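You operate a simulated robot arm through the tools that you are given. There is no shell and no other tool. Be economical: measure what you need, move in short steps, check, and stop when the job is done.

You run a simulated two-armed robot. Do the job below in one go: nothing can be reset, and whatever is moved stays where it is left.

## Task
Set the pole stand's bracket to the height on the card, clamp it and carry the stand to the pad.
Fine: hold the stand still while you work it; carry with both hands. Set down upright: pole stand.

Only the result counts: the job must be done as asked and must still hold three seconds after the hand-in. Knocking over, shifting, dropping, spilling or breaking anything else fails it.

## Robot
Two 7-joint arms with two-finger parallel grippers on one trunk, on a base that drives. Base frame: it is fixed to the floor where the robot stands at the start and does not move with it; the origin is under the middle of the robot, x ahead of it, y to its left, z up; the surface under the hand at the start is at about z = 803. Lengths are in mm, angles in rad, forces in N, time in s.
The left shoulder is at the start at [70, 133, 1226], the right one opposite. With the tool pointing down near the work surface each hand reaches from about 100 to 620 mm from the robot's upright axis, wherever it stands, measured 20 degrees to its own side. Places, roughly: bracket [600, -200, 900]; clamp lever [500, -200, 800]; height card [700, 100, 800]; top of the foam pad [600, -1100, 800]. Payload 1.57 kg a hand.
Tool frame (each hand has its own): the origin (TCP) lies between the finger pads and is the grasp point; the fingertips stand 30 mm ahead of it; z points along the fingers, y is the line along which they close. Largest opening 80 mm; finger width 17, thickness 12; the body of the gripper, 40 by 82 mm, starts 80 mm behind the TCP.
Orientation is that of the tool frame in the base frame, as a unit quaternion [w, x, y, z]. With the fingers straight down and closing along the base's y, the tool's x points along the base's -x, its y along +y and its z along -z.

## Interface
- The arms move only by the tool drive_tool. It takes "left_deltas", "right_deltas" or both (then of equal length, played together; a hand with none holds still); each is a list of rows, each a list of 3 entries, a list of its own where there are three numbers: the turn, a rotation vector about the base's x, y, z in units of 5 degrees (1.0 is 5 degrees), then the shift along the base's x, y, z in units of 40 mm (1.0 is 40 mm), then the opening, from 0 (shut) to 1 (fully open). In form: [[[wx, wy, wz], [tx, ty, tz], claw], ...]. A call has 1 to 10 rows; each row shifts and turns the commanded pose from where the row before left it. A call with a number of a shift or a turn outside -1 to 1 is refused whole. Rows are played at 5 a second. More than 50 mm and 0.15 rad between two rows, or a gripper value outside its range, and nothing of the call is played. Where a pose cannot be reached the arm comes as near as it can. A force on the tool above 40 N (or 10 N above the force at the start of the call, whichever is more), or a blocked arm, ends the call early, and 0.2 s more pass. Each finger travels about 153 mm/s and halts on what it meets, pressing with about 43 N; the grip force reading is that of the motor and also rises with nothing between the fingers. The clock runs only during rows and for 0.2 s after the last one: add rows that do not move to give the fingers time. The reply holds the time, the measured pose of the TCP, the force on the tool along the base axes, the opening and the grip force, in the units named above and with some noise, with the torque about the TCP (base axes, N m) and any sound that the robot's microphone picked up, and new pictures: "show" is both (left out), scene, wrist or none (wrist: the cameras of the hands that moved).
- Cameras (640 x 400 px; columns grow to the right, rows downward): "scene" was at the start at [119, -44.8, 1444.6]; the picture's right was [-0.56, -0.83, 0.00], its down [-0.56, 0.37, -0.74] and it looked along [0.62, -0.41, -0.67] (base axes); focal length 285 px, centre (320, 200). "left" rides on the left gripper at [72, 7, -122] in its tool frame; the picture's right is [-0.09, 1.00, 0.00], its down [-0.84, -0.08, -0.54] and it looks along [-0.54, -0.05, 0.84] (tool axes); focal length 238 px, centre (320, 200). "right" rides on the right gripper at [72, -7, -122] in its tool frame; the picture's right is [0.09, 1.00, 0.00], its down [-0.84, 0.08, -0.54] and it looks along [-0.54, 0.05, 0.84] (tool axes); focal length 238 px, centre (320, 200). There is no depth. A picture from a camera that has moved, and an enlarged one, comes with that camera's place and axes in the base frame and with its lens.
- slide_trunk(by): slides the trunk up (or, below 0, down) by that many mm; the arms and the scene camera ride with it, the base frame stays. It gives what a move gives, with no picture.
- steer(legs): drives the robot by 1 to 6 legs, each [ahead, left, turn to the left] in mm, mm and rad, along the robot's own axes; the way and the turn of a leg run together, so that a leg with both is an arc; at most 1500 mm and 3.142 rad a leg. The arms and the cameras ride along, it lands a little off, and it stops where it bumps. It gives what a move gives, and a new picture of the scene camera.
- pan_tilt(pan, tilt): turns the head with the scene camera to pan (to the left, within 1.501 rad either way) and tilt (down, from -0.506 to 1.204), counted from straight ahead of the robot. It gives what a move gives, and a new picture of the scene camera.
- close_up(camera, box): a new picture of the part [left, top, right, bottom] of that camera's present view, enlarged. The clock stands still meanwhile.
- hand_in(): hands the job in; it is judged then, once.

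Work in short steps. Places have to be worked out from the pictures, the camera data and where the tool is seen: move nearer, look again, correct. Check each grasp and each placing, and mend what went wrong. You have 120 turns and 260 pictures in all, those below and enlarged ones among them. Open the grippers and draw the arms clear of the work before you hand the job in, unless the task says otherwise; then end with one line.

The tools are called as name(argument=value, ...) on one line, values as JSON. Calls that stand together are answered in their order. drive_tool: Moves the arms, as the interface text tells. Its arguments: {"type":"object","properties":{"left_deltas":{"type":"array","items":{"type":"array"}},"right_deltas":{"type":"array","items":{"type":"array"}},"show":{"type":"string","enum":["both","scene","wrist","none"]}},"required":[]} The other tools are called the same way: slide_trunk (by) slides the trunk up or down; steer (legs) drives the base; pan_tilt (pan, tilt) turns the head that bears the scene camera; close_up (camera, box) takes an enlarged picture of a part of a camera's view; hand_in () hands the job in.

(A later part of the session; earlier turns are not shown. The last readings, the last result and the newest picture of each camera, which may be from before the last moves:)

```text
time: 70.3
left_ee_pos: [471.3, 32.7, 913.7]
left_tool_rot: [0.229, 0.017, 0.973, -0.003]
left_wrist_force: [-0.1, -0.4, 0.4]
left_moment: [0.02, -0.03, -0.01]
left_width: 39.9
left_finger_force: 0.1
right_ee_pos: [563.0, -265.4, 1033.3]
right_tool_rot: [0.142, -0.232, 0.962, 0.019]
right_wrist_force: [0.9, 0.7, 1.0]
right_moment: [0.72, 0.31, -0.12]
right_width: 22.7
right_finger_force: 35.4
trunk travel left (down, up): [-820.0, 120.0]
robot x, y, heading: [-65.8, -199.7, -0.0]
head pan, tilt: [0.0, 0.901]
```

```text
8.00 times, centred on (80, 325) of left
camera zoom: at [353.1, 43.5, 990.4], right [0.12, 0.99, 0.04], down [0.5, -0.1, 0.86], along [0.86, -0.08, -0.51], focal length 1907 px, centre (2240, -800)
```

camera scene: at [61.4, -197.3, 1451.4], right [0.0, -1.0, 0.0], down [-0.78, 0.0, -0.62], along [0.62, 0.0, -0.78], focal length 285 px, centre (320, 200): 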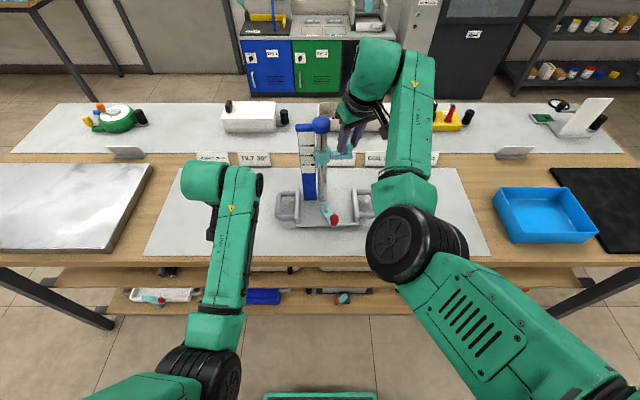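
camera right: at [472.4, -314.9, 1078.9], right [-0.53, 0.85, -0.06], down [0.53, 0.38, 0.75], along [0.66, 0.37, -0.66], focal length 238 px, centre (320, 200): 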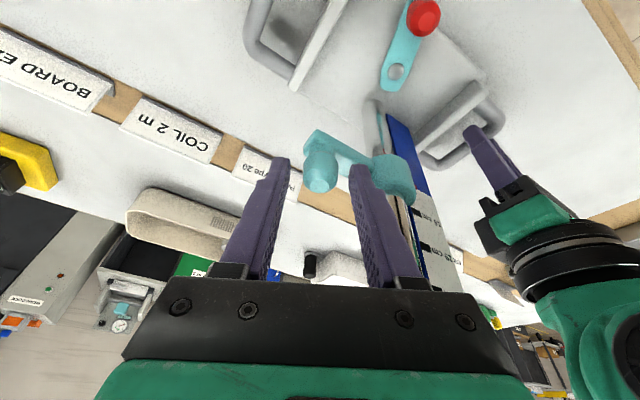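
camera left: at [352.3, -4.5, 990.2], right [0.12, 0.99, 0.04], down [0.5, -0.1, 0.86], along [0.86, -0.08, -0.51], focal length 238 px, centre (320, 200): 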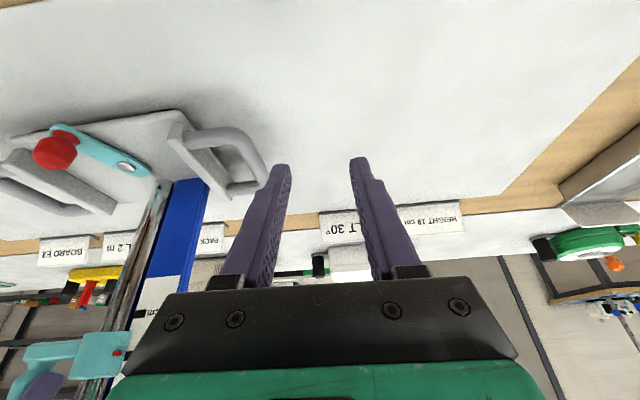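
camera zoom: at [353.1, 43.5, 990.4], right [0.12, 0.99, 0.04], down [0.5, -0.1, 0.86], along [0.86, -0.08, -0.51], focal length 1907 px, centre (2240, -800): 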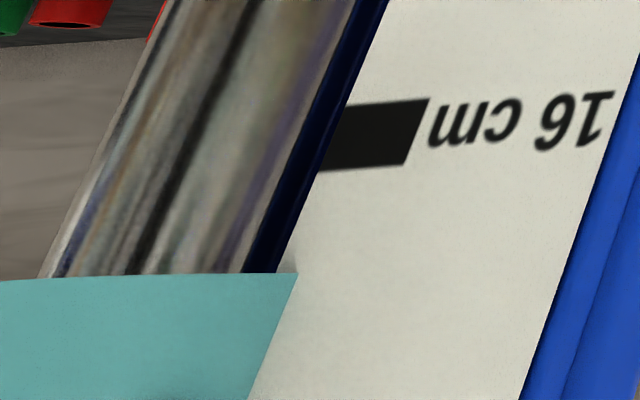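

close_up(camera="left", box=[50, 310, 110, 375])

```text
6.15 times, centred on (80, 342) of left
camera zoom: at [353.1, 43.5, 990.4], right [0.12, 0.99, 0.04], down [0.5, -0.1, 0.86], along [0.86, -0.08, -0.51], focal length 1467 px, centre (1797, -677)
```

zoom: 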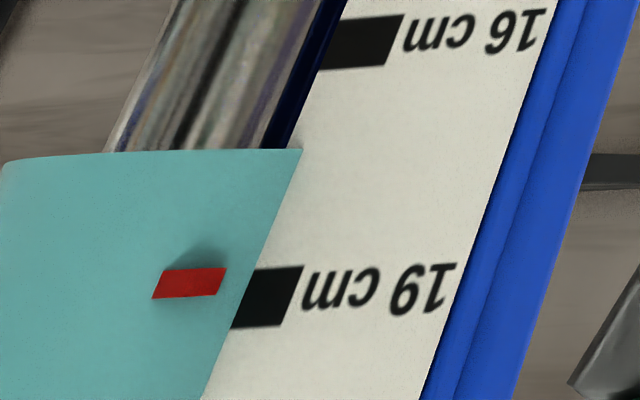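

The pointer is 2.1 mm below the 19 cm mark. I raise the bracket by 2.2 mm and re-check.

drive_tool(right_deltas=[[[0, 0, 0], [0, 0, 0.055], 0], [[0, 0, 0], [0, 0, 0], 0]], show="none")

close_up(camera="left", box=[50, 310, 110, 375])

```text
time: 70.9
left_ee_pos: [472.5, 33.1, 913.0]
left_tool_rot: [0.229, 0.018, 0.973, -0.003]
left_wrist_force: [-0.5, -0.5, -0.1]
left_moment: [0.02, -0.01, -0.03]
left_width: 40.0
left_finger_force: 0.0
right_ee_pos: [563.1, -265.0, 1034.5]
right_tool_rot: [0.141, -0.231, 0.962, 0.018]
right_wrist_force: [-1.5, 1.5, -4.0]
right_moment: [-0.12, -0.09, -0.08]
right_width: 22.4
right_finger_force: 35.1
trunk travel left (down, up): [-820.0, 120.0]
robot x, y, heading: [-66.2, -202.0, 0.003]
head pan, tilt: [0.0, 0.901]
```

```text
6.15 times, centred on (80, 342) of left
camera zoom: at [353.3, 43.6, 990.2], right [0.12, 0.99, 0.04], down [0.5, -0.1, 0.86], along [0.86, -0.08, -0.51], focal length 1467 px, centre (1797, -677)
```

zoom: 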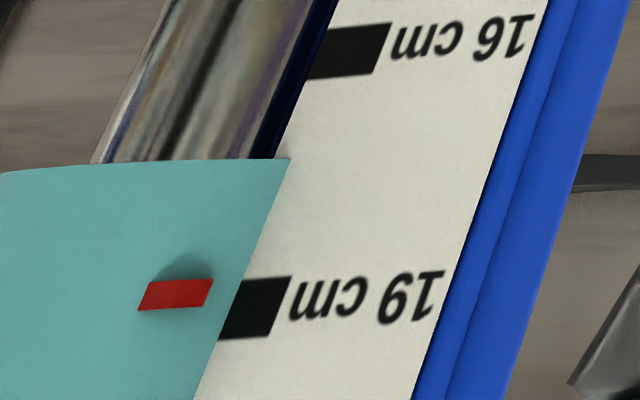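

The whole stand just leaned 2 mm instead (friction). I put the left hand back on its handle to hold the stand, and will use the scene view as a gauge.

drive_tool(left_deltas=[[[0, 1, 0], [0.2, -0.5, 0.1], 0.5], [[0, 1, 0], [0.2, -0.5, 0.1], 0.5], [[0, 1, 0], [0.2, -0.5, 0.1], 0.5], [[0, 1, 0], [0.3, -0.6, 0], 0.5], [[0, 1, 0], [0.3, -0.75, 0], 0.5], [[0, 0.3, 0], [0, 0, 0], 0.5], [[0, 0, 0], [0, 0, 0], 0.5]], show="wrist")

```text
time: 72.5
left_ee_pos: [520.9, -80.8, 926.7]
left_tool_rot: [0.0, 0.017, 1.0, -0.007]
left_wrist_force: [-0.2, 0.4, -0.8]
left_moment: [0.02, -0.01, 0.02]
left_width: 40.1
left_finger_force: 0.1
right_ee_pos: [563.2, -264.4, 1034.6]
right_tool_rot: [0.142, -0.231, 0.962, 0.018]
right_wrist_force: [0.7, 1.3, -1.9]
right_moment: [0.36, 0.02, -0.15]
right_width: 22.4
right_finger_force: 35.3
trunk travel left (down, up): [-820.0, 120.0]
robot x, y, heading: [-66.5, -199.5, 0.001]
head pan, tilt: [0.0, 0.901]
camera left: at [448.3, -70.9, 1047.3], right [0.12, 0.99, -0.01], down [0.83, -0.1, 0.54], along [0.54, -0.08, -0.84], focal length 238 px, centre (320, 200)
```

left: 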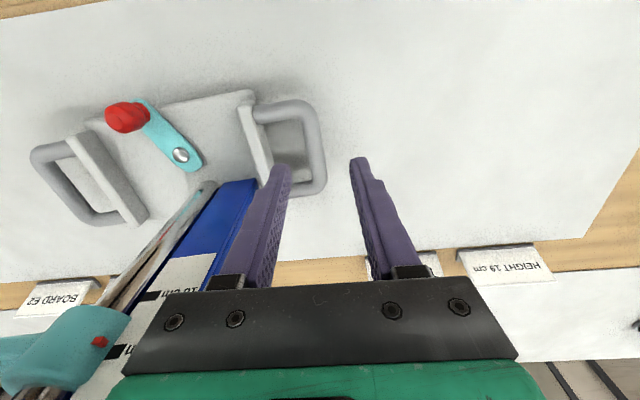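

Aligned. I descend and grip the left handle.

drive_tool(left_deltas=[[[0, 0, 0], [0, -0.05, -0.6], 0.5], [[0, 0, 0], [0, 0, -0.6], 0.5], [[0, 0, 0], [0, 0, -0.6], 0.5], [[0, 0, 0], [0, 0, -0.2], 0.5], [[0, 0, 0], [0, 0, 0], 0], [[0, 0, 0], [0, 0, 0], 0], [[0, 0, 0], [0, 0, 0], 0]], show="none")

close_up(camera="scene", box=[300, 135, 340, 175])

```text
time: 74.1
left_ee_pos: [520.3, -82.9, 869.7]
left_tool_rot: [-0.001, 0.016, 1.0, -0.007]
left_wrist_force: [1.4, 0.5, -0.2]
left_moment: [0.01, 0.01, 0.0]
left_width: 0.0
left_finger_force: 21.7
left hand out of reach, approached as far as the arm can: row 3
right_ee_pos: [563.1, -264.9, 1034.9]
right_tool_rot: [0.143, -0.232, 0.962, 0.019]
right_wrist_force: [1.4, 0.5, -0.6]
right_moment: [0.38, 0.01, -0.15]
right_width: 22.7
right_finger_force: 35.7
trunk travel left (down, up): [-820.0, 120.0]
robot x, y, heading: [-63.1, -201.6, -0.003]
head pan, tilt: [0.0, 0.901]
```

```text
10.00 times, centred on (320, 155) of scene
camera zoom: at [62.3, -198.0, 1451.4], right [0.0, -1.0, 0.0], down [-0.78, 0.0, -0.62], along [0.62, 0.0, -0.78], focal length 2847 px, centre (320, 650)
```

zoom: 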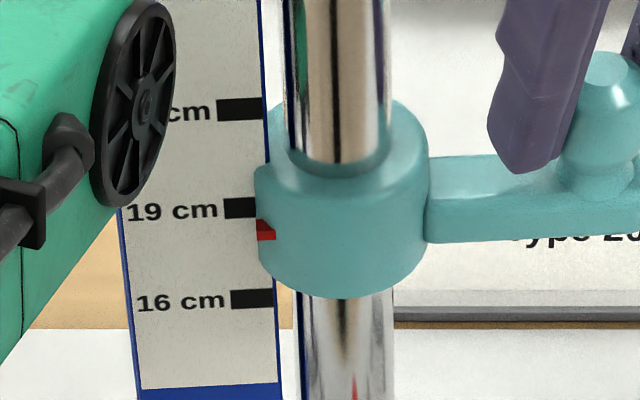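

The left closed on nothing at z≈870 (reach-limited). I open and look.

drive_tool(left_deltas=[[[0, 0, 0], [0, 0, 0.3], 0], [[0, 0, 0], [0, 0, 0.2], 0.5], [[0, 0, 0], [0, 0, 0], 0.5]], show="both")

```text
time: 74.9
left_ee_pos: [519.1, -83.0, 889.6]
left_tool_rot: [-0.001, 0.017, 1.0, -0.007]
left_wrist_force: [0.4, 0.8, -0.1]
left_moment: [0.0, 0.0, 0.02]
left_width: 39.9
left_finger_force: 0.1
right_ee_pos: [563.7, -265.0, 1034.5]
right_tool_rot: [0.142, -0.231, 0.962, 0.019]
right_wrist_force: [1.0, 1.1, -1.2]
right_moment: [0.45, 0.01, -0.2]
right_width: 22.5
right_finger_force: 34.8
trunk travel left (down, up): [-820.0, 120.0]
robot x, y, heading: [-61.1, -197.9, 0.002]
head pan, tilt: [0.0, 0.901]
camera scene: at [62.3, -198.1, 1451.4], right [0.0, -1.0, 0.0], down [-0.78, 0.0, -0.62], along [0.62, 0.0, -0.78], focal length 285 px, centre (320, 200)
camera left: at [447.7, -72.1, 1011.0], right [0.12, 0.99, -0.01], down [0.83, -0.1, 0.54], along [0.54, -0.08, -0.84], focal length 238 px, centre (320, 200)
```

scene: 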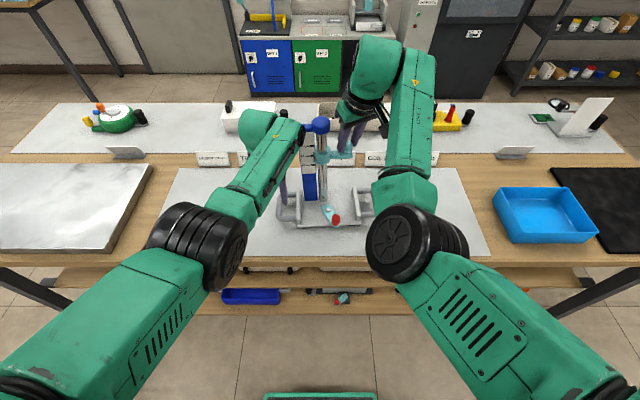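
left: 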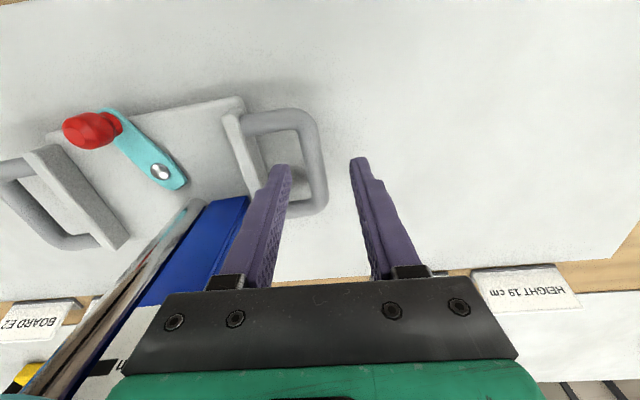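

The bar is right below; I shift 22 mm toward the robot for reach and go lower to z≈850.

drive_tool(left_deltas=[[[0, 0, 0], [-0.5, 0, 0], 0.5], [[0, 0, 0], [-0.1, 0, -0.5], 0.5], [[0, 0, 0], [0, 0, -0.5], 0.5], [[0, 0, 0], [0, 0, 0], 0.5], [[0, 0, 0], [0, 0, 0], 0], [[0, 0, 0], [0, 0, 0], 0], [[0, 0, 0], [0, 0, 0], 0]], show="none")

close_up(camera="scene", box=[300, 135, 340, 175])

```text
time: 75.7
left_ee_pos: [499.2, -83.0, 869.7]
left_tool_rot: [0.01, 0.019, 1.0, -0.007]
left_wrist_force: [-9.4, 1.8, 18.7]
left_moment: [-0.44, 0.46, -0.37]
left_width: 39.3
left_finger_force: 0.0
right_ee_pos: [560.0, -264.5, 1034.9]
right_tool_rot: [0.142, -0.232, 0.962, 0.017]
right_wrist_force: [2.6, -2.0, 1.3]
right_moment: [-0.76, 0.63, -0.28]
right_width: 22.6
right_finger_force: 35.4
trunk travel left (down, up): [-820.0, 120.0]
robot x, y, heading: [-61.2, -203.3, -0.0]
head pan, tilt: [0.0, 0.901]
stopped in row 3 (left hand): the force on the tool passed its limit at 48 N (the readings are from after the stop); the commanded pose is now the measured one
```

```text
10.00 times, centred on (320, 155) of scene
camera zoom: at [57.7, -198.1, 1451.9], right [0.0, -1.0, 0.0], down [-0.78, 0.0, -0.62], along [0.62, 0.0, -0.78], focal length 2847 px, centre (320, 650)
```

zoom: 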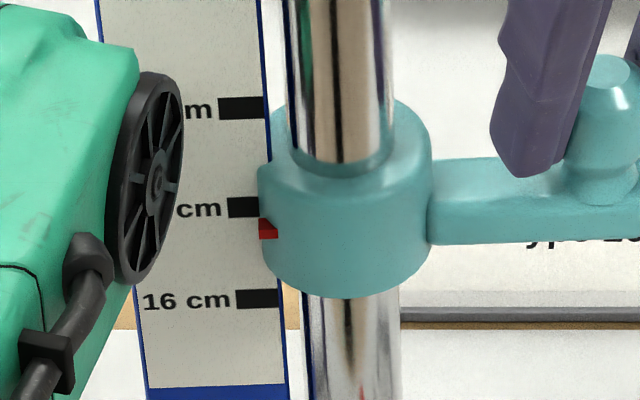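

The finger hit the loop's near rail. I lift, go to x≈510 and descend there.

drive_tool(left_deltas=[[[0, 0, 0], [0, 0, 0.4], 0.5], [[0, 0, 0], [0.3, 0, 0], 0.5], [[0, 0, 0], [0, 0, -0.5], 0.5], [[0, 0, 0], [0, 0, -0.4], 0.5], [[0, 0, 0], [0, 0, 0], 0.5]], show="wrist")

```text
time: 76.9
left_ee_pos: [512.4, -83.0, 846.0]
left_tool_rot: [0.008, 0.019, 1.0, -0.006]
left_wrist_force: [0.6, -1.1, 0.4]
left_moment: [0.01, 0.0, 0.03]
left_width: 39.8
left_finger_force: 0.0
right_ee_pos: [561.7, -264.3, 1033.7]
right_tool_rot: [0.141, -0.233, 0.962, 0.019]
right_wrist_force: [1.5, -1.4, 4.0]
right_moment: [0.52, -0.42, -0.2]
right_width: 22.7
right_finger_force: 34.7
trunk travel left (down, up): [-820.0, 120.0]
robot x, y, heading: [-62.1, -200.4, 0.002]
head pan, tilt: [0.0, 0.901]
camera left: at [437.9, -72.8, 965.8], right [0.13, 0.99, -0.01], down [0.82, -0.1, 0.56], along [0.55, -0.08, -0.83], focal length 238 px, centre (320, 200)
```

left: 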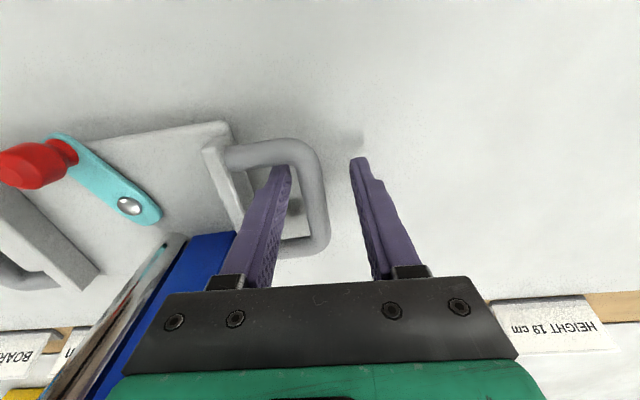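

Now straddling at z≈846. I grip and check the gauge.

drive_tool(left_deltas=[[[0, 0, 0], [0, 0, 0], 0], [[0, 0, 0], [0, 0, 0], 0], [[0, 0, 0], [0, 0, 0], 0]], show="none")

close_up(camera="scene", box=[300, 135, 340, 175])

```text
time: 77.7
left_ee_pos: [511.7, -86.2, 847.0]
left_tool_rot: [0.009, 0.019, 1.0, -0.008]
left_wrist_force: [4.6, -10.7, 6.6]
left_moment: [-0.12, 0.56, 0.52]
left_width: 15.8
left_finger_force: 31.6
right_ee_pos: [561.0, -261.6, 1032.8]
right_tool_rot: [0.139, -0.233, 0.962, 0.02]
right_wrist_force: [-5.5, 10.1, -5.1]
right_moment: [1.16, -0.11, -0.19]
right_width: 22.8
right_finger_force: 35.0
trunk travel left (down, up): [-820.0, 120.0]
robot x, y, heading: [-63.8, -203.3, 0.001]
head pan, tilt: [0.0, 0.901]
```

```text
10.00 times, centred on (320, 155) of scene
camera zoom: at [61.3, -198.5, 1451.4], right [0.0, -1.0, 0.0], down [-0.78, 0.0, -0.62], along [0.62, 0.0, -0.78], focal length 2847 px, centre (320, 650)
```

zoom: 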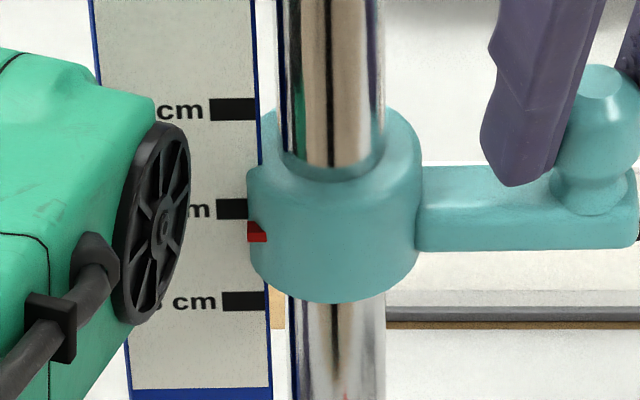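

Gauge shows the pointer ~4 mm low now. I raise in small steps.

drive_tool(right_deltas=[[[0, 0, 0], [0, 0, 0.08], 0], [[0, 0, 0], [0, 0, 0.07], 0], [[0, 0, 0], [0, 0, 0], 0]], show="none")

close_up(camera="scene", box=[300, 135, 340, 175])

```text
time: 78.5
left_ee_pos: [512.8, -85.6, 847.9]
left_tool_rot: [0.01, 0.019, 1.0, -0.007]
left_wrist_force: [8.2, -13.7, 11.3]
left_moment: [-0.14, -0.22, 0.59]
left_width: 15.8
left_finger_force: 31.5
right_ee_pos: [560.4, -264.9, 1039.3]
right_tool_rot: [0.141, -0.232, 0.962, 0.019]
right_wrist_force: [-6.8, 11.4, -5.4]
right_moment: [1.08, 0.53, -0.15]
right_width: 22.9
right_finger_force: 35.0
trunk travel left (down, up): [-820.0, 120.0]
robot x, y, heading: [-64.5, -196.9, -0.004]
head pan, tilt: [0.0, 0.901]
```

```text
10.00 times, centred on (320, 155) of scene
camera zoom: at [60.6, -199.2, 1451.6], right [0.0, -1.0, 0.0], down [-0.78, 0.0, -0.62], along [0.62, 0.0, -0.78], focal length 2847 px, centre (320, 650)
```

zoom: 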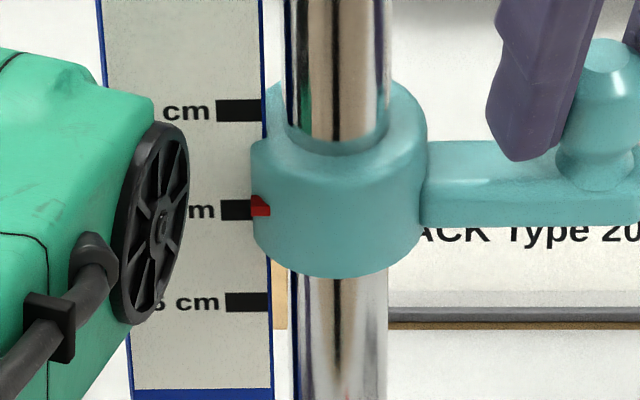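

Slid more than commanded: now about 4 mm high. I lower 4 mm.

drive_tool(right_deltas=[[[0, 0, 0], [0, 0, -0.05], 0], [[0, 0, 0], [0, 0, -0.05], 0], [[0, 0, 0], [0, 0, 0], 0]], show="none")

close_up(camera="scene", box=[300, 135, 340, 175])

```text
time: 79.3
left_ee_pos: [511.6, -84.3, 848.7]
left_tool_rot: [0.01, 0.019, 1.0, -0.006]
left_wrist_force: [9.1, -12.1, 10.8]
left_moment: [-0.19, -0.7, 0.58]
left_width: 16.1
left_finger_force: 31.8
right_ee_pos: [560.0, -264.3, 1038.3]
right_tool_rot: [0.143, -0.232, 0.962, 0.018]
right_wrist_force: [-5.4, 7.3, 4.1]
right_moment: [0.85, 0.26, -0.17]
right_width: 23.0
right_finger_force: 35.2
trunk travel left (down, up): [-820.0, 120.0]
robot x, y, heading: [-61.8, -199.2, 0.005]
head pan, tilt: [0.0, 0.901]
```

```text
10.00 times, centred on (320, 155) of scene
camera zoom: at [59.0, -199.4, 1451.8], right [0.0, -1.0, 0.0], down [-0.78, 0.0, -0.62], along [0.62, 0.0, -0.78], focal length 2847 px, centre (320, 650)
```

zoom: 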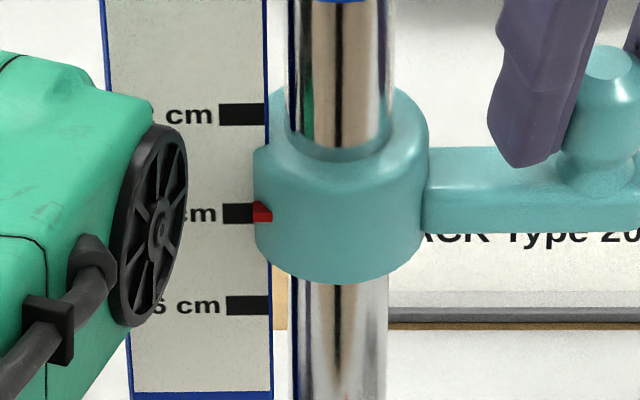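

About 3 mm still to go. I lower another 3.6 mm.

drive_tool(right_deltas=[[[0, 0, 0], [0, 0, -0.045], 0], [[0, 0, 0], [0, 0, -0.045], 0], [[0, 0, 0], [0, 0, 0], 0]], show="none")

close_up(camera="scene", box=[300, 135, 340, 175])

```text
time: 80.1
left_ee_pos: [511.6, -83.8, 847.7]
left_tool_rot: [0.009, 0.018, 1.0, -0.006]
left_wrist_force: [8.3, -9.9, 12.6]
left_moment: [-0.14, -0.65, 0.54]
left_width: 16.0
left_finger_force: 31.3
right_ee_pos: [561.0, -264.9, 1032.0]
right_tool_rot: [0.143, -0.232, 0.962, 0.017]
right_wrist_force: [-2.3, 5.9, 4.8]
right_moment: [1.13, -0.65, -0.3]
right_width: 23.4
right_finger_force: 35.3
trunk travel left (down, up): [-820.0, 120.0]
robot x, y, heading: [-59.5, -195.8, -0.004]
head pan, tilt: [0.0, 0.901]
```

```text
10.00 times, centred on (320, 155) of scene
camera zoom: at [59.2, -199.4, 1451.7], right [0.0, -1.0, 0.0], down [-0.78, 0.0, -0.62], along [0.62, 0.0, -0.78], focal length 2847 px, centre (320, 650)
```

zoom: 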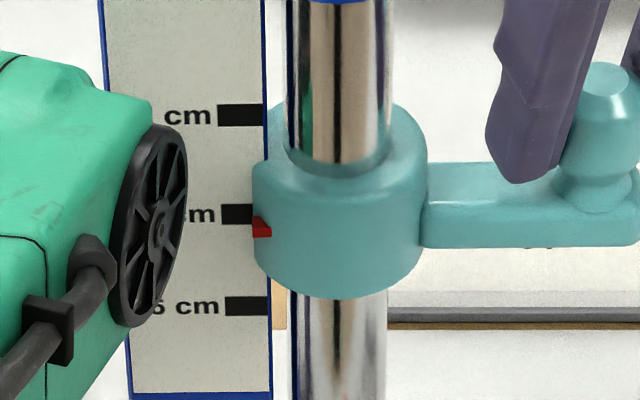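

About 0.9 mm low now. One tiny nudge up.

drive_tool(right_deltas=[[[0, 0, 0], [0, 0, 0.04], 0], [[0, 0, 0], [0, 0, 0], 0]], show="none")

close_up(camera="scene", box=[300, 135, 340, 175])

```text
time: 80.7
left_ee_pos: [511.7, -84.4, 848.6]
left_tool_rot: [0.008, 0.018, 1.0, -0.006]
left_wrist_force: [6.9, -9.5, 15.3]
left_moment: [-0.12, -0.41, 0.56]
left_width: 15.9
left_finger_force: 31.0
right_ee_pos: [560.4, -263.3, 1035.2]
right_tool_rot: [0.141, -0.233, 0.962, 0.018]
right_wrist_force: [-2.2, 7.8, -0.5]
right_moment: [0.99, 0.0, -0.21]
right_width: 22.9
right_finger_force: 35.0
trunk travel left (down, up): [-820.0, 120.0]
robot x, y, heading: [-61.3, -201.1, -0.002]
head pan, tilt: [0.0, 0.901]
```

```text
10.00 times, centred on (320, 155) of scene
camera zoom: at [59.5, -198.7, 1451.6], right [0.0, -1.0, 0.0], down [-0.78, 0.0, -0.62], along [0.62, 0.0, -0.78], focal length 2847 px, centre (320, 650)
```

zoom: 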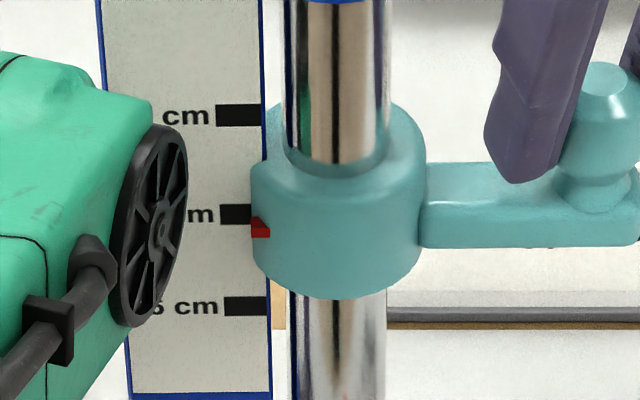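

drive_tool(right_deltas=[[[0, 0, 0], [0, 0, 0.035], 0], [[0, 0, 0], [0, 0, 0], 0]], show="none")

close_up(camera="scene", box=[300, 135, 340, 175])

```text
time: 81.3
left_ee_pos: [511.3, -83.7, 847.8]
left_tool_rot: [0.009, 0.018, 1.0, -0.007]
left_wrist_force: [5.7, -9.9, 16.5]
left_moment: [-0.15, -0.02, 0.58]
left_width: 16.0
left_finger_force: 30.9
right_ee_pos: [561.3, -262.6, 1035.0]
right_tool_rot: [0.141, -0.234, 0.962, 0.019]
right_wrist_force: [-4.4, 10.4, -5.6]
right_moment: [0.85, 0.61, -0.15]
right_width: 23.1
right_finger_force: 35.2
trunk travel left (down, up): [-820.0, 120.0]
robot x, y, heading: [-65.8, -201.6, 0.001]
head pan, tilt: [0.0, 0.901]
```

```text
10.00 times, centred on (320, 155) of scene
camera zoom: at [59.7, -198.1, 1451.6], right [0.0, -1.0, 0.0], down [-0.78, 0.0, -0.62], along [0.62, 0.0, -0.78], focal length 2847 px, centre (320, 650)
```

zoom: 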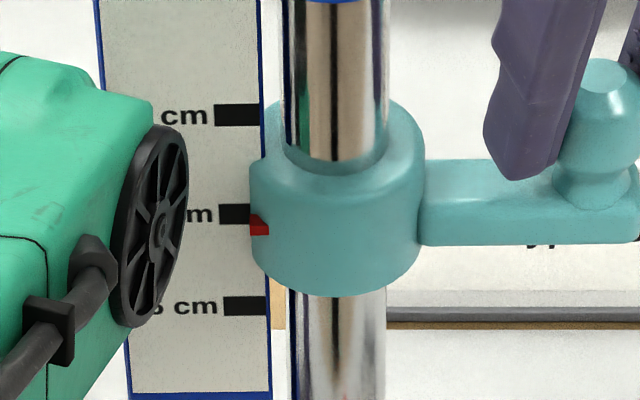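

Gauge offset is right: pointer at 19.0 cm. I release the bracket and take the right hand off, straightening toward the right handle.

drive_tool(right_deltas=[[[0, 0, 0], [0, 0, 0], 0.5], [[0, 0, 0], [0, 0, 0], 0.5], [[0, 0, 0], [-0.2, 0, 0.9], 0.5], [[-0.07, 0.55, -0.9], [-0.1, -0.5, 0], 0.5], [[-0.07, 0.55, -0.9], [-0.1, -0.5, 0], 0.5], [[-0.07, 0.55, -0.9], [-0.1, -0.5, 0], 0.5], [[-0.07, 0.55, -0.9], [-0.1, -0.5, -0.5], 0.5], [[-0.07, 0.55, -0.9], [-0.1, -0.1, -0.8], 0.5], [[-0.07, 0.55, -0.9], [-0.1, 0, -0.8], 0.5], [[0, 0, 0], [0, 0, -0.5], 0.5]], show="both")

close_up(camera="scene", box=[300, 135, 340, 175])

```text
time: 83.5
left_ee_pos: [511.4, -84.5, 846.5]
left_tool_rot: [0.008, 0.018, 1.0, -0.007]
left_wrist_force: [-1.7, 1.0, 4.0]
left_moment: [0.1, 0.53, -0.14]
left_width: 15.3
left_finger_force: 30.9
right_ee_pos: [528.4, -347.9, 966.6]
right_tool_rot: [-0.001, 0.001, 1.0, -0.001]
right_wrist_force: [0.0, -0.5, 0.5]
right_moment: [0.0, -0.02, -0.01]
right_width: 40.0
right_finger_force: 0.0
trunk travel left (down, up): [-820.0, 120.0]
robot x, y, heading: [-67.1, -197.7, 0.003]
head pan, tilt: [0.0, 0.901]
camera scene: at [60.7, -198.1, 1451.5], right [0.0, -1.0, 0.0], down [-0.78, 0.0, -0.62], along [0.62, 0.0, -0.78], focal length 285 px, centre (320, 200)
camera right: at [458.0, -354.6, 1089.0], right [-0.09, 1.0, 0.0], down [0.84, 0.08, 0.54], along [0.54, 0.05, -0.84], focal length 238 px, centre (320, 200)
```

scene: 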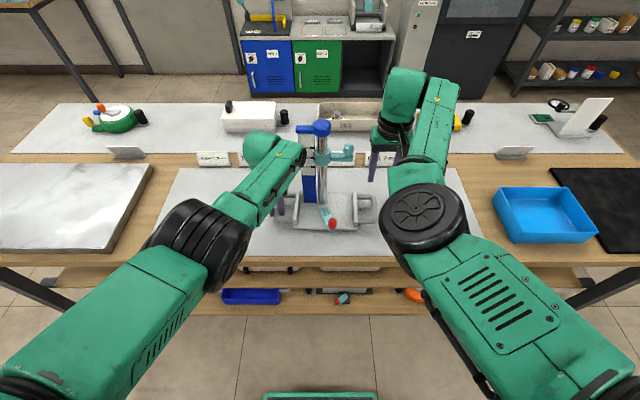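
right: 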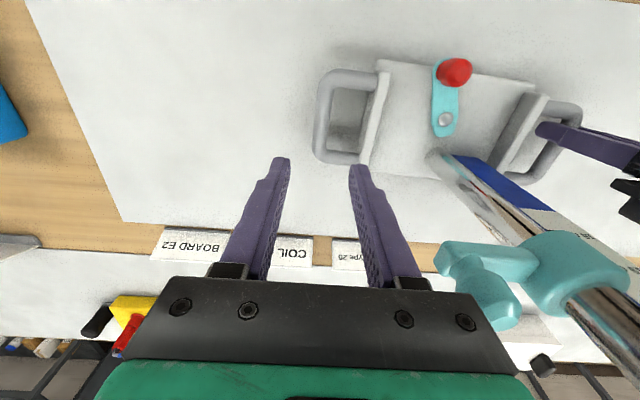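

```text
10.00 times, centred on (320, 155) of scene
camera zoom: at [60.7, -198.1, 1451.5], right [0.0, -1.0, 0.0], down [-0.78, 0.0, -0.62], along [0.62, 0.0, -0.78], focal length 2847 px, centre (320, 650)
```

zoom: 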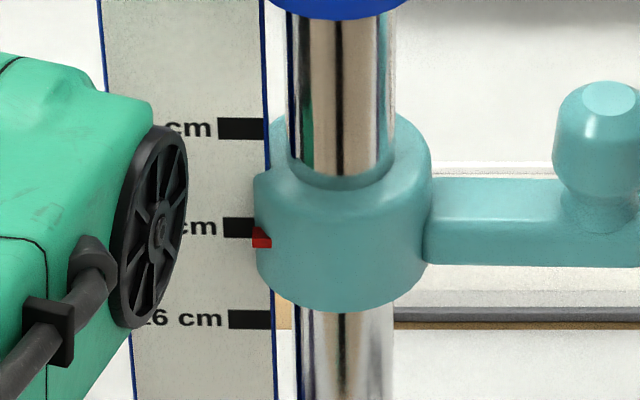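

Bracket stayed at ~19.0. The right handle bar is right under the right hand; I descend and grip.

drive_tool(right_deltas=[[[0, 0, 0], [0, 0, -0.8], 0.5], [[0, 0, 0], [-0.1, 0, -0.8], 0.5], [[0, 0, 0], [-0.1, 0, -0.7], 0.5], [[0, 0, 0], [0, 0, -0.6], 0.5], [[0, 0, 0], [0, 0, 0], 0.5], [[0, 0, 0], [0, 0, 0], 0], [[0, 0, 0], [0, 0, 0], 0], [[0, 0, 0], [0, 0, 0], 0]], show="both")

close_up(camera="scene", box=[250, 115, 400, 255])

```text
time: 85.3
left_ee_pos: [512.8, -84.7, 846.2]
left_tool_rot: [0.01, 0.019, 1.0, -0.007]
left_wrist_force: [-2.0, -6.1, 6.0]
left_moment: [-0.05, 0.14, -0.09]
left_width: 15.2
left_finger_force: 32.0
right_ee_pos: [520.3, -347.7, 852.0]
right_tool_rot: [0.0, -0.001, 1.0, 0.0]
right_wrist_force: [3.6, 6.8, -0.1]
right_moment: [0.07, -0.24, -0.61]
right_width: 15.6
right_finger_force: 31.3
trunk travel left (down, up): [-820.0, 120.0]
robot x, y, heading: [-65.5, -200.3, -0.002]
head pan, tilt: [0.0, 0.901]
camera scene: at [61.0, -198.1, 1451.5], right [0.0, -1.0, 0.0], down [-0.78, 0.0, -0.62], along [0.62, 0.0, -0.78], focal length 285 px, centre (320, 200)
camera right: at [449.5, -354.3, 974.3], right [-0.09, 1.0, 0.0], down [0.84, 0.08, 0.54], along [0.54, 0.05, -0.84], focal length 238 px, centre (320, 200)
```

scene: 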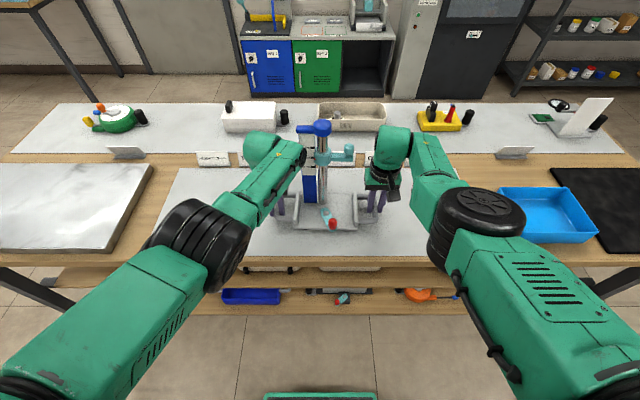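
right: 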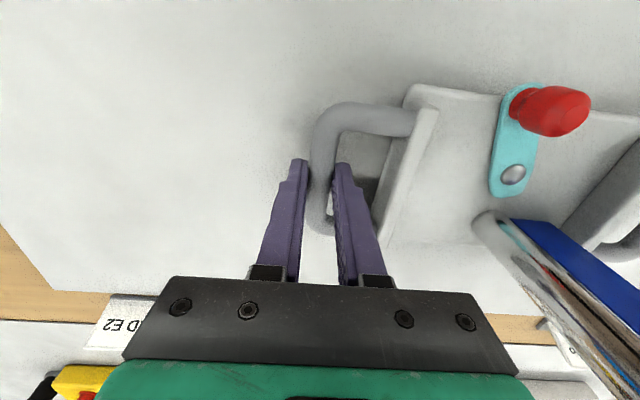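

```text
2.86 times, centred on (325, 185) of scene
camera zoom: at [61.0, -198.1, 1451.5], right [0.0, -1.0, 0.0], down [-0.78, 0.0, -0.62], along [0.62, 0.0, -0.78], focal length 814 px, centre (306, 243)
```

zoom: 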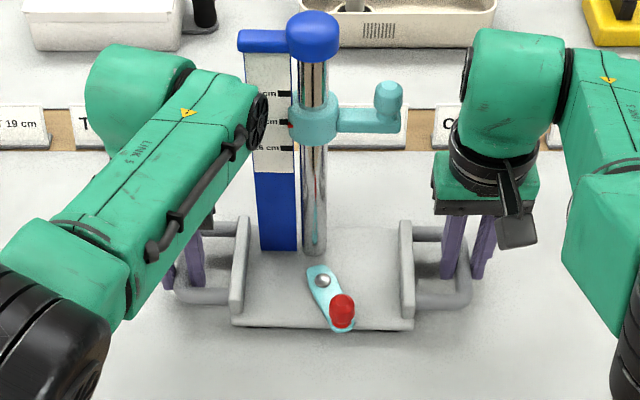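

Right grip is good. Now the left releases and goes over the red knob, at about (472,-230).

drive_tool(left_deltas=[[[0, 0, 0], [0, 0, 0], 0.5], [[0, 0, 0], [0, 0, 0], 0.5], [[0, 0, 0], [-0.1, 0, 0.8], 0.5], [[0.1, 0.2, 0], [-0.4, 0, 0.8], 0.5], [[0.1, 0, 1], [-0.2, -0.5, 0.3], 0.5], [[0, 0, 1], [-0.2, -0.8, 0], 0.5], [[0, 0, 1], [0, -0.8, 0], 0.5], [[0, 0, 1], [0, -0.8, 0], 0.5], [[0, 0, 0.5], [0, -0.75, 0], 0.5], [[0, 0, 0], [0, 0, 0], 0.5]], show="both")

close_up(camera="left", box=[220, 70, 420, 210])

```text
time: 87.5
left_ee_pos: [479.3, -225.3, 921.0]
left_tool_rot: [-0.001, -0.182, 0.983, 0.002]
left_wrist_force: [0.3, -0.2, -0.1]
left_moment: [-0.03, 0.02, 0.02]
left_width: 39.9
left_finger_force: 0.0
right_ee_pos: [520.8, -348.6, 851.8]
right_tool_rot: [0.0, 0.0, 1.0, 0.0]
right_wrist_force: [0.3, -0.8, -0.2]
right_moment: [-0.01, -0.14, -0.09]
right_width: 15.5
right_finger_force: 31.1
trunk travel left (down, up): [-820.0, 120.0]
robot x, y, heading: [-64.4, -197.0, -0.005]
head pan, tilt: [0.0, 0.901]
camera scene: at [62.0, -197.7, 1451.4], right [0.0, -1.0, 0.0], down [-0.78, 0.0, -0.62], along [0.62, 0.0, -0.78], focal length 285 px, centre (320, 200)
camera left: at [408.7, -245.1, 1042.4], right [-0.27, 0.96, 0.0], down [0.81, 0.22, 0.54], along [0.52, 0.15, -0.84], focal length 238 px, centre (320, 200)
```

scene: 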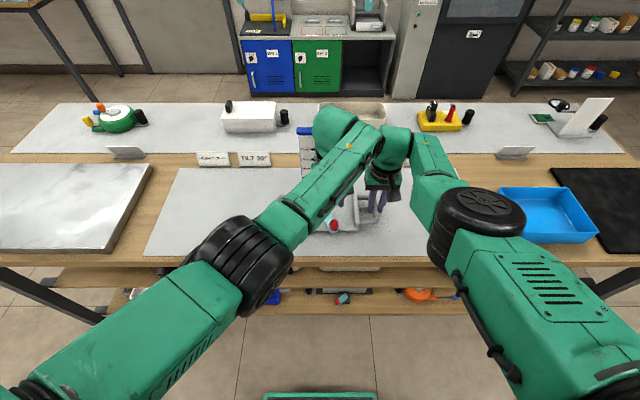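
left: 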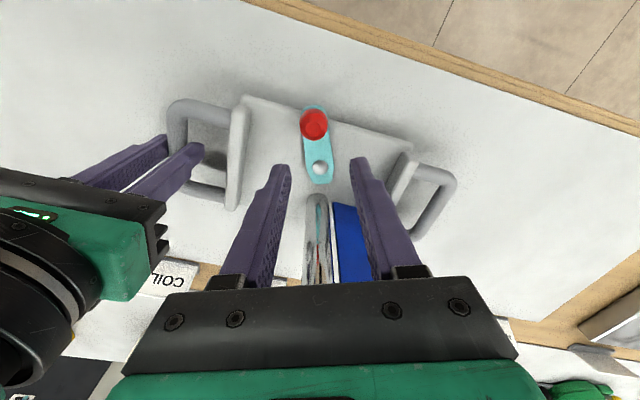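

```text
2.86 times, centred on (320, 140) of left
camera zoom: at [408.7, -245.1, 1042.4], right [-0.27, 0.96, 0.0], down [0.81, 0.22, 0.54], along [0.52, 0.15, -0.84], focal length 681 px, centre (320, 371)
```

zoom: 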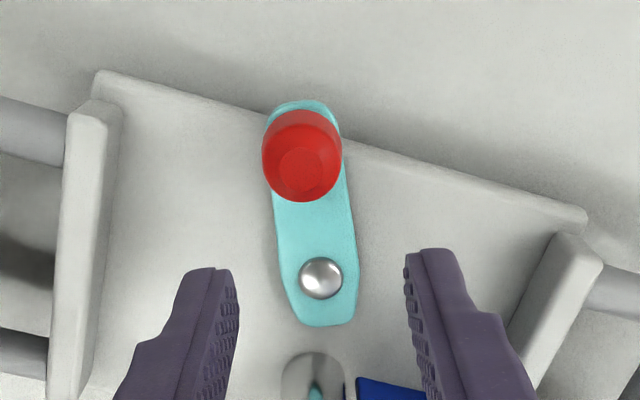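

Knob is at (463,-234), pivot at (502,-218). I correct and descend, then close.

drive_tool(left_deltas=[[[0, 0, 0], [-0.4, -0.22, -0.3], 0.5], [[0, 0, 0], [0, 0, -0.6], 0.5], [[0, 0, 0], [0, 0, -0.47], 0.5], [[0, 0, 0], [0, 0, 0], 0.5], [[0, 0, 0], [0, 0, 0], 0], [[0, 0, 0], [0, 0, 0], 0], [[0, 0, 0], [0, 0, 0], 0]], show="wrist")

```text
time: 89.1
left_ee_pos: [468.3, -226.6, 869.0]
left_tool_rot: [0.006, -0.184, 0.983, 0.006]
left_wrist_force: [4.7, -11.3, 18.2]
left_moment: [-0.9, 0.11, -0.28]
left_width: 22.4
left_finger_force: 35.1
right_ee_pos: [520.2, -346.3, 851.4]
right_tool_rot: [-0.002, 0.0, 1.0, 0.002]
right_wrist_force: [-0.8, 10.9, -7.5]
right_moment: [0.12, -0.68, -0.25]
right_width: 15.4
right_finger_force: 31.3
trunk travel left (down, up): [-820.0, 120.0]
robot x, y, heading: [-60.5, -201.7, -0.003]
head pan, tilt: [0.0, 0.901]
camera left: at [396.7, -248.5, 989.1], right [-0.27, 0.96, 0.01], down [0.8, 0.22, 0.55], along [0.53, 0.16, -0.83], focal length 238 px, centre (320, 200)
```

left: 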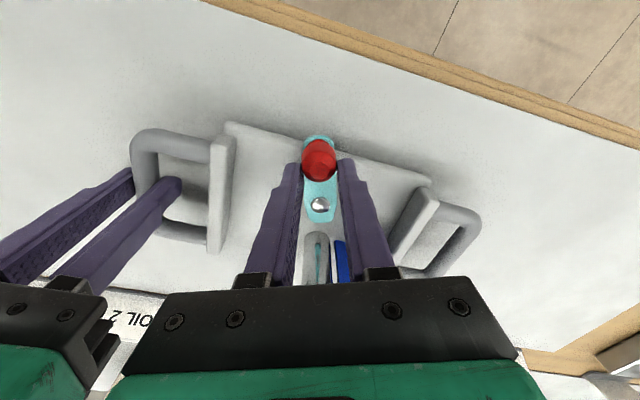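

Gripped (slightly inboard on the knob). I swing the lever back clockwise along the arc, with matching yaw.

drive_tool(left_deltas=[[[0, 0, -1], [-0.014, 0.075, 0.05], 0], [[0, 0, -1], [-0.014, 0.075, 0], 0], [[0, 0, -1], [0, 0.075, 0], 0], [[0, 0, -1], [0, 0.075, 0], 0], [[0, 0, -1], [0.014, 0.075, 0], 0], [[0, 0, -1], [0.014, 0.075, 0], 0], [[0, 0, -1], [0.026, 0.071, 0], 0], [[0, 0, -1], [0.026, 0.071, 0], 0], [[0, 0, -1], [0.0375, 0.065, 0], 0], [[0, 0, -1], [0.0375, 0.065, 0], 0]], show="wrist")

```text
time: 91.3
left_ee_pos: [465.4, -209.0, 868.2]
left_tool_rot: [0.0, 0.256, 0.967, 0.002]
left_wrist_force: [1.5, 0.9, 11.7]
left_moment: [-0.57, -0.31, 0.14]
left_width: 23.1
left_finger_force: 34.8
right_ee_pos: [521.0, -348.1, 851.8]
right_tool_rot: [0.0, -0.001, 1.0, 0.0]
right_wrist_force: [-1.8, -3.8, -2.5]
right_moment: [-0.07, -0.15, 0.19]
right_width: 15.5
right_finger_force: 31.2
trunk travel left (down, up): [-820.0, 120.0]
robot x, y, heading: [-63.5, -199.6, 0.001]
head pan, tilt: [0.0, 0.901]
camera left: at [404.4, -169.7, 989.7], right [0.58, 0.82, 0.0], down [0.69, -0.49, 0.54], along [0.44, -0.31, -0.84], focal length 238 px, centre (320, 200)
```

left: 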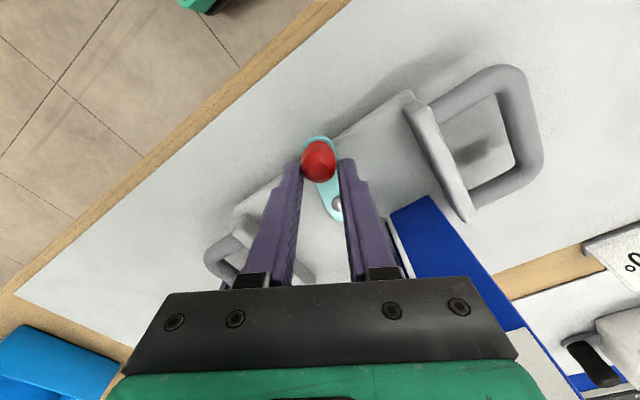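

Still short of the original angle (~165°). I continue clockwise toward the clamped side, watching for the end stop.

drive_tool(left_deltas=[[[0, 0, -1], [0.028, 0.08, 0], 0], [[0, 0, -1], [0.028, 0.08, 0], 0], [[0, 0, -1], [0.044, 0.075, 0], 0], [[0, 0, -1], [0.044, 0.075, 0], 0], [[0, 0, -0.5], [0.04, 0.06, 0], 0], [[0, 0, 0], [0.04, 0.06, 0], 0], [[0, 0, 0], [0, 0, 0], 0]], show="wrist")

```text
time: 92.9
left_ee_pos: [473.6, -192.4, 868.2]
left_tool_rot: [0.0, 0.439, 0.898, 0.003]
left_wrist_force: [-3.3, -7.8, 3.3]
left_moment: [-0.2, 0.68, -0.18]
left_width: 23.0
left_finger_force: 35.4
right_ee_pos: [521.3, -346.1, 852.1]
right_tool_rot: [-0.001, 0.0, 1.0, 0.001]
right_wrist_force: [1.3, 9.0, 0.3]
right_moment: [0.18, -0.34, -0.37]
right_width: 15.6
right_finger_force: 31.2
trunk travel left (down, up): [-820.0, 120.0]
robot x, y, heading: [-65.4, -199.0, -0.004]
head pan, tilt: [0.0, 0.901]
camera left: at [434.3, -131.6, 989.4], right [0.84, 0.54, 0.0], down [0.45, -0.71, 0.54], along [0.29, -0.45, -0.84], focal length 238 px, centre (320, 200)
```

left: 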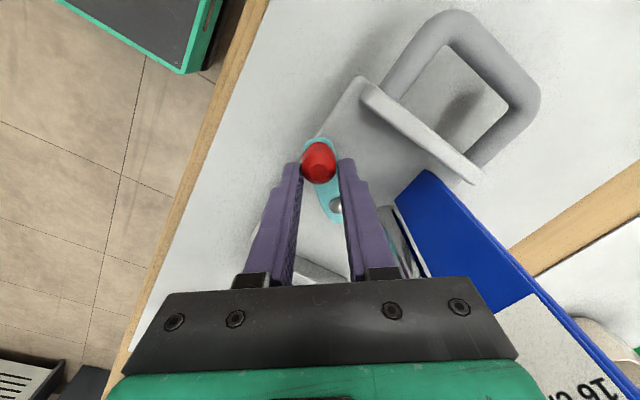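

Resistance is building (8 N), consistent with the clamp biting. I push a bit further to seat it.

drive_tool(left_deltas=[[[0, 0, 0], [0.06, 0.075, 0], 0], [[0, 0, 0], [0.06, 0.07, 0], 0], [[0, 0, 0], [0.07, 0.07, 0], 0], [[0, 0, 0], [0, 0, 0], 0]], show="wrist")

```text
time: 93.9
left_ee_pos: [481.6, -184.4, 867.4]
left_tool_rot: [0.001, 0.439, 0.899, 0.001]
left_wrist_force: [2.8, -21.6, -0.4]
left_moment: [-0.28, 0.59, 0.17]
left_width: 22.8
left_finger_force: 35.0
right_ee_pos: [521.7, -345.2, 850.3]
right_tool_rot: [-0.002, -0.002, 1.0, 0.003]
right_wrist_force: [-2.5, 21.7, 2.0]
right_moment: [0.36, -0.29, -0.62]
right_width: 16.3
right_finger_force: 31.8
trunk travel left (down, up): [-820.0, 120.0]
robot x, y, heading: [-62.9, -201.3, -0.0]
head pan, tilt: [0.0, 0.901]
camera left: at [442.6, -124.3, 989.0], right [0.84, 0.54, 0.0], down [0.45, -0.71, 0.54], along [0.29, -0.46, -0.84], focal length 238 px, centre (320, 200)
```

left: 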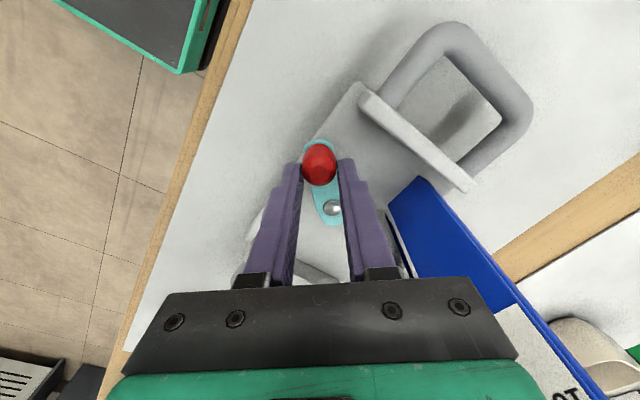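

21 N against the stop, at the original clamped position (481,-184). I release the knob, rise and check.

drive_tool(left_deltas=[[[0, 0, 0], [-0.03, -0.06, 0], 0], [[0, 0, 0], [0, 0, 0], 0.5], [[0, 0, 0], [0, 0, 0], 0.5], [[0, 0, 0.8], [0, 0, 0.8], 0.5], [[0, 0, 1], [0, 0.3, 0.8], 0.5], [[0, 0, 1], [0, 0.6, 0], 0.5], [[0, 0, 1], [0, 0.6, 0], 0.5], [[0, 0, 1], [0.2, 0.6, 0], 0.5], [[0, 0, 0.5], [0.4, 0.4, 0], 0.5]], show="both")

close_up(camera="scene", box=[250, 115, 400, 255])

close_up(camera="scene", box=[300, 135, 340, 175])

```text
time: 95.9
left_ee_pos: [506.3, -85.6, 931.7]
left_tool_rot: [-0.001, 0.22, 0.975, 0.002]
left_wrist_force: [0.8, -0.8, -0.1]
left_moment: [0.03, 0.01, 0.01]
left_width: 40.0
left_finger_force: 0.0
right_ee_pos: [521.8, -347.7, 850.9]
right_tool_rot: [-0.003, 0.0, 1.0, -0.001]
right_wrist_force: [0.9, 1.0, 0.2]
right_moment: [-0.13, 0.13, -0.18]
right_width: 15.3
right_finger_force: 31.0
trunk travel left (down, up): [-820.0, 120.0]
robot x, y, heading: [-61.0, -199.0, -0.004]
head pan, tilt: [0.0, 0.901]
camera scene: at [63.0, -197.9, 1451.3], right [0.0, -1.0, 0.0], down [-0.78, 0.0, -0.62], along [0.62, 0.0, -0.78], focal length 285 px, centre (320, 200)
camera left: at [442.5, -49.1, 1053.0], right [0.51, 0.86, 0.0], down [0.72, -0.43, 0.54], along [0.46, -0.27, -0.84], focal length 238 px, centre (320, 200)
```

scene: 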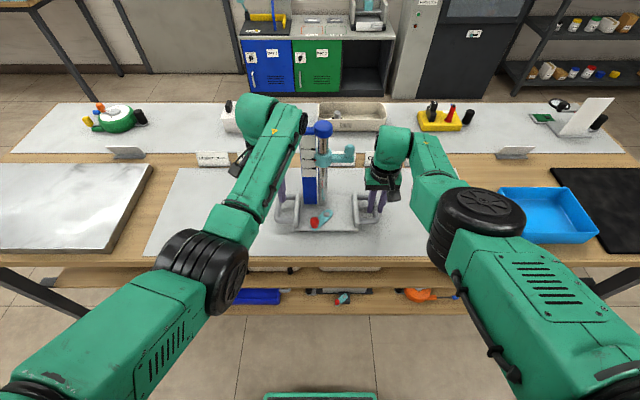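
left: 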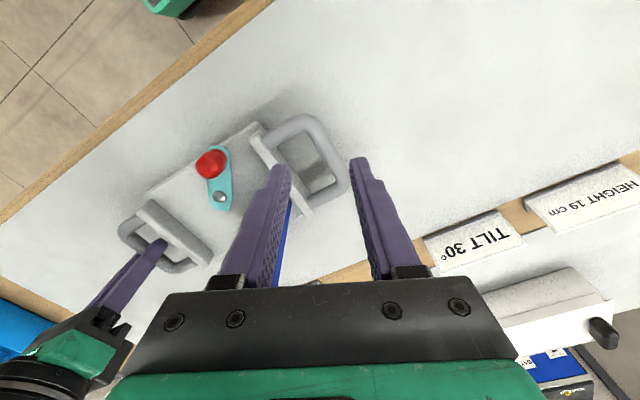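

```text
2.86 times, centred on (325, 185) of scene
camera zoom: at [63.0, -197.9, 1451.3], right [0.0, -1.0, 0.0], down [-0.78, 0.0, -0.62], along [0.62, 0.0, -0.78], focal length 814 px, centre (306, 243)
```

zoom: 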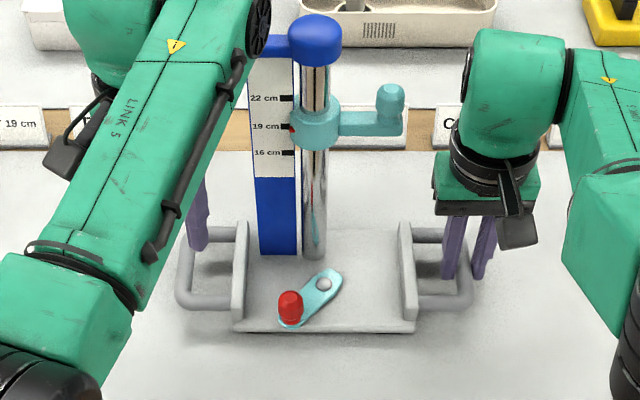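

```text
10.00 times, centred on (320, 155) of scene
camera zoom: at [63.0, -197.9, 1451.3], right [0.0, -1.0, 0.0], down [-0.78, 0.0, -0.62], along [0.62, 0.0, -0.78], focal length 2847 px, centre (320, 650)
```

zoom: 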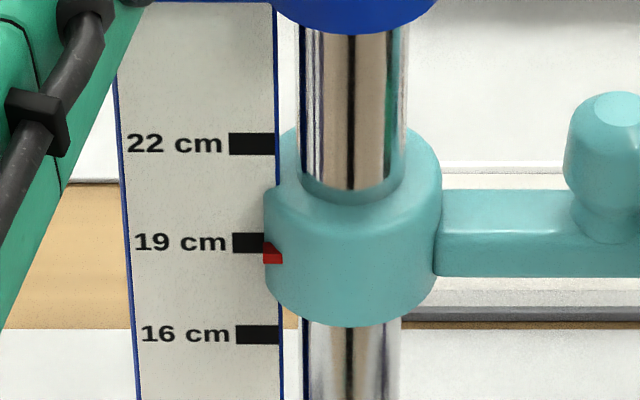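

Lever is back at the clamped angle and the pointer reads 19.0 cm. Now the left squares up and takes its handle again for the two-handed carry.

drive_tool(left_deltas=[[[0, 0, 1], [0.1, 0, 0], 0.5], [[0, 0, 1], [0.1, 0, 0], 0.5], [[0, 0, 1], [0, 0, 0], 0.5], [[0, 0, 1], [0, 0, -0.3], 0.5], [[0, 0, 1], [0, 0, -0.4], 0.5], [[0, 0, 0], [0, 0, 0], 0.5]], show="wrist")

```text
time: 97.3
left_ee_pos: [513.2, -85.3, 903.0]
left_tool_rot: [-0.001, 0.005, 1.0, 0.002]
left_wrist_force: [-0.2, -0.4, -0.7]
left_moment: [0.01, 0.01, -0.02]
left_width: 40.1
left_finger_force: 0.0
right_ee_pos: [521.7, -347.7, 851.0]
right_tool_rot: [-0.002, 0.0, 1.0, 0.0]
right_wrist_force: [0.0, -0.4, -0.5]
right_moment: [0.01, 0.11, -0.16]
right_width: 15.1
right_finger_force: 31.0
trunk travel left (down, up): [-820.0, 120.0]
robot x, y, heading: [-62.4, -198.4, -0.0]
head pan, tilt: [0.0, 0.901]
camera left: at [441.7, -78.9, 1025.3], right [0.1, 0.99, 0.0], down [0.84, -0.09, 0.54], along [0.54, -0.05, -0.84], focal length 238 px, centre (320, 200)
```

left: 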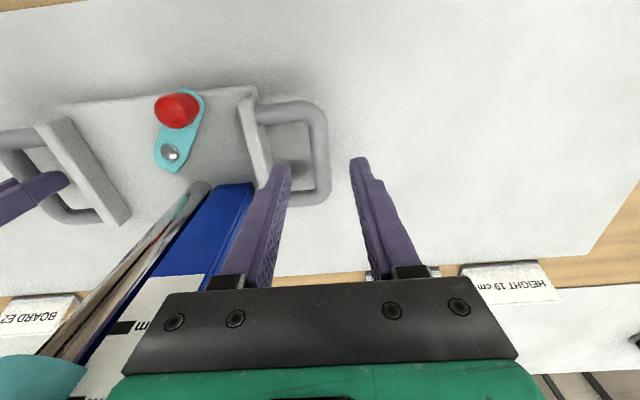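

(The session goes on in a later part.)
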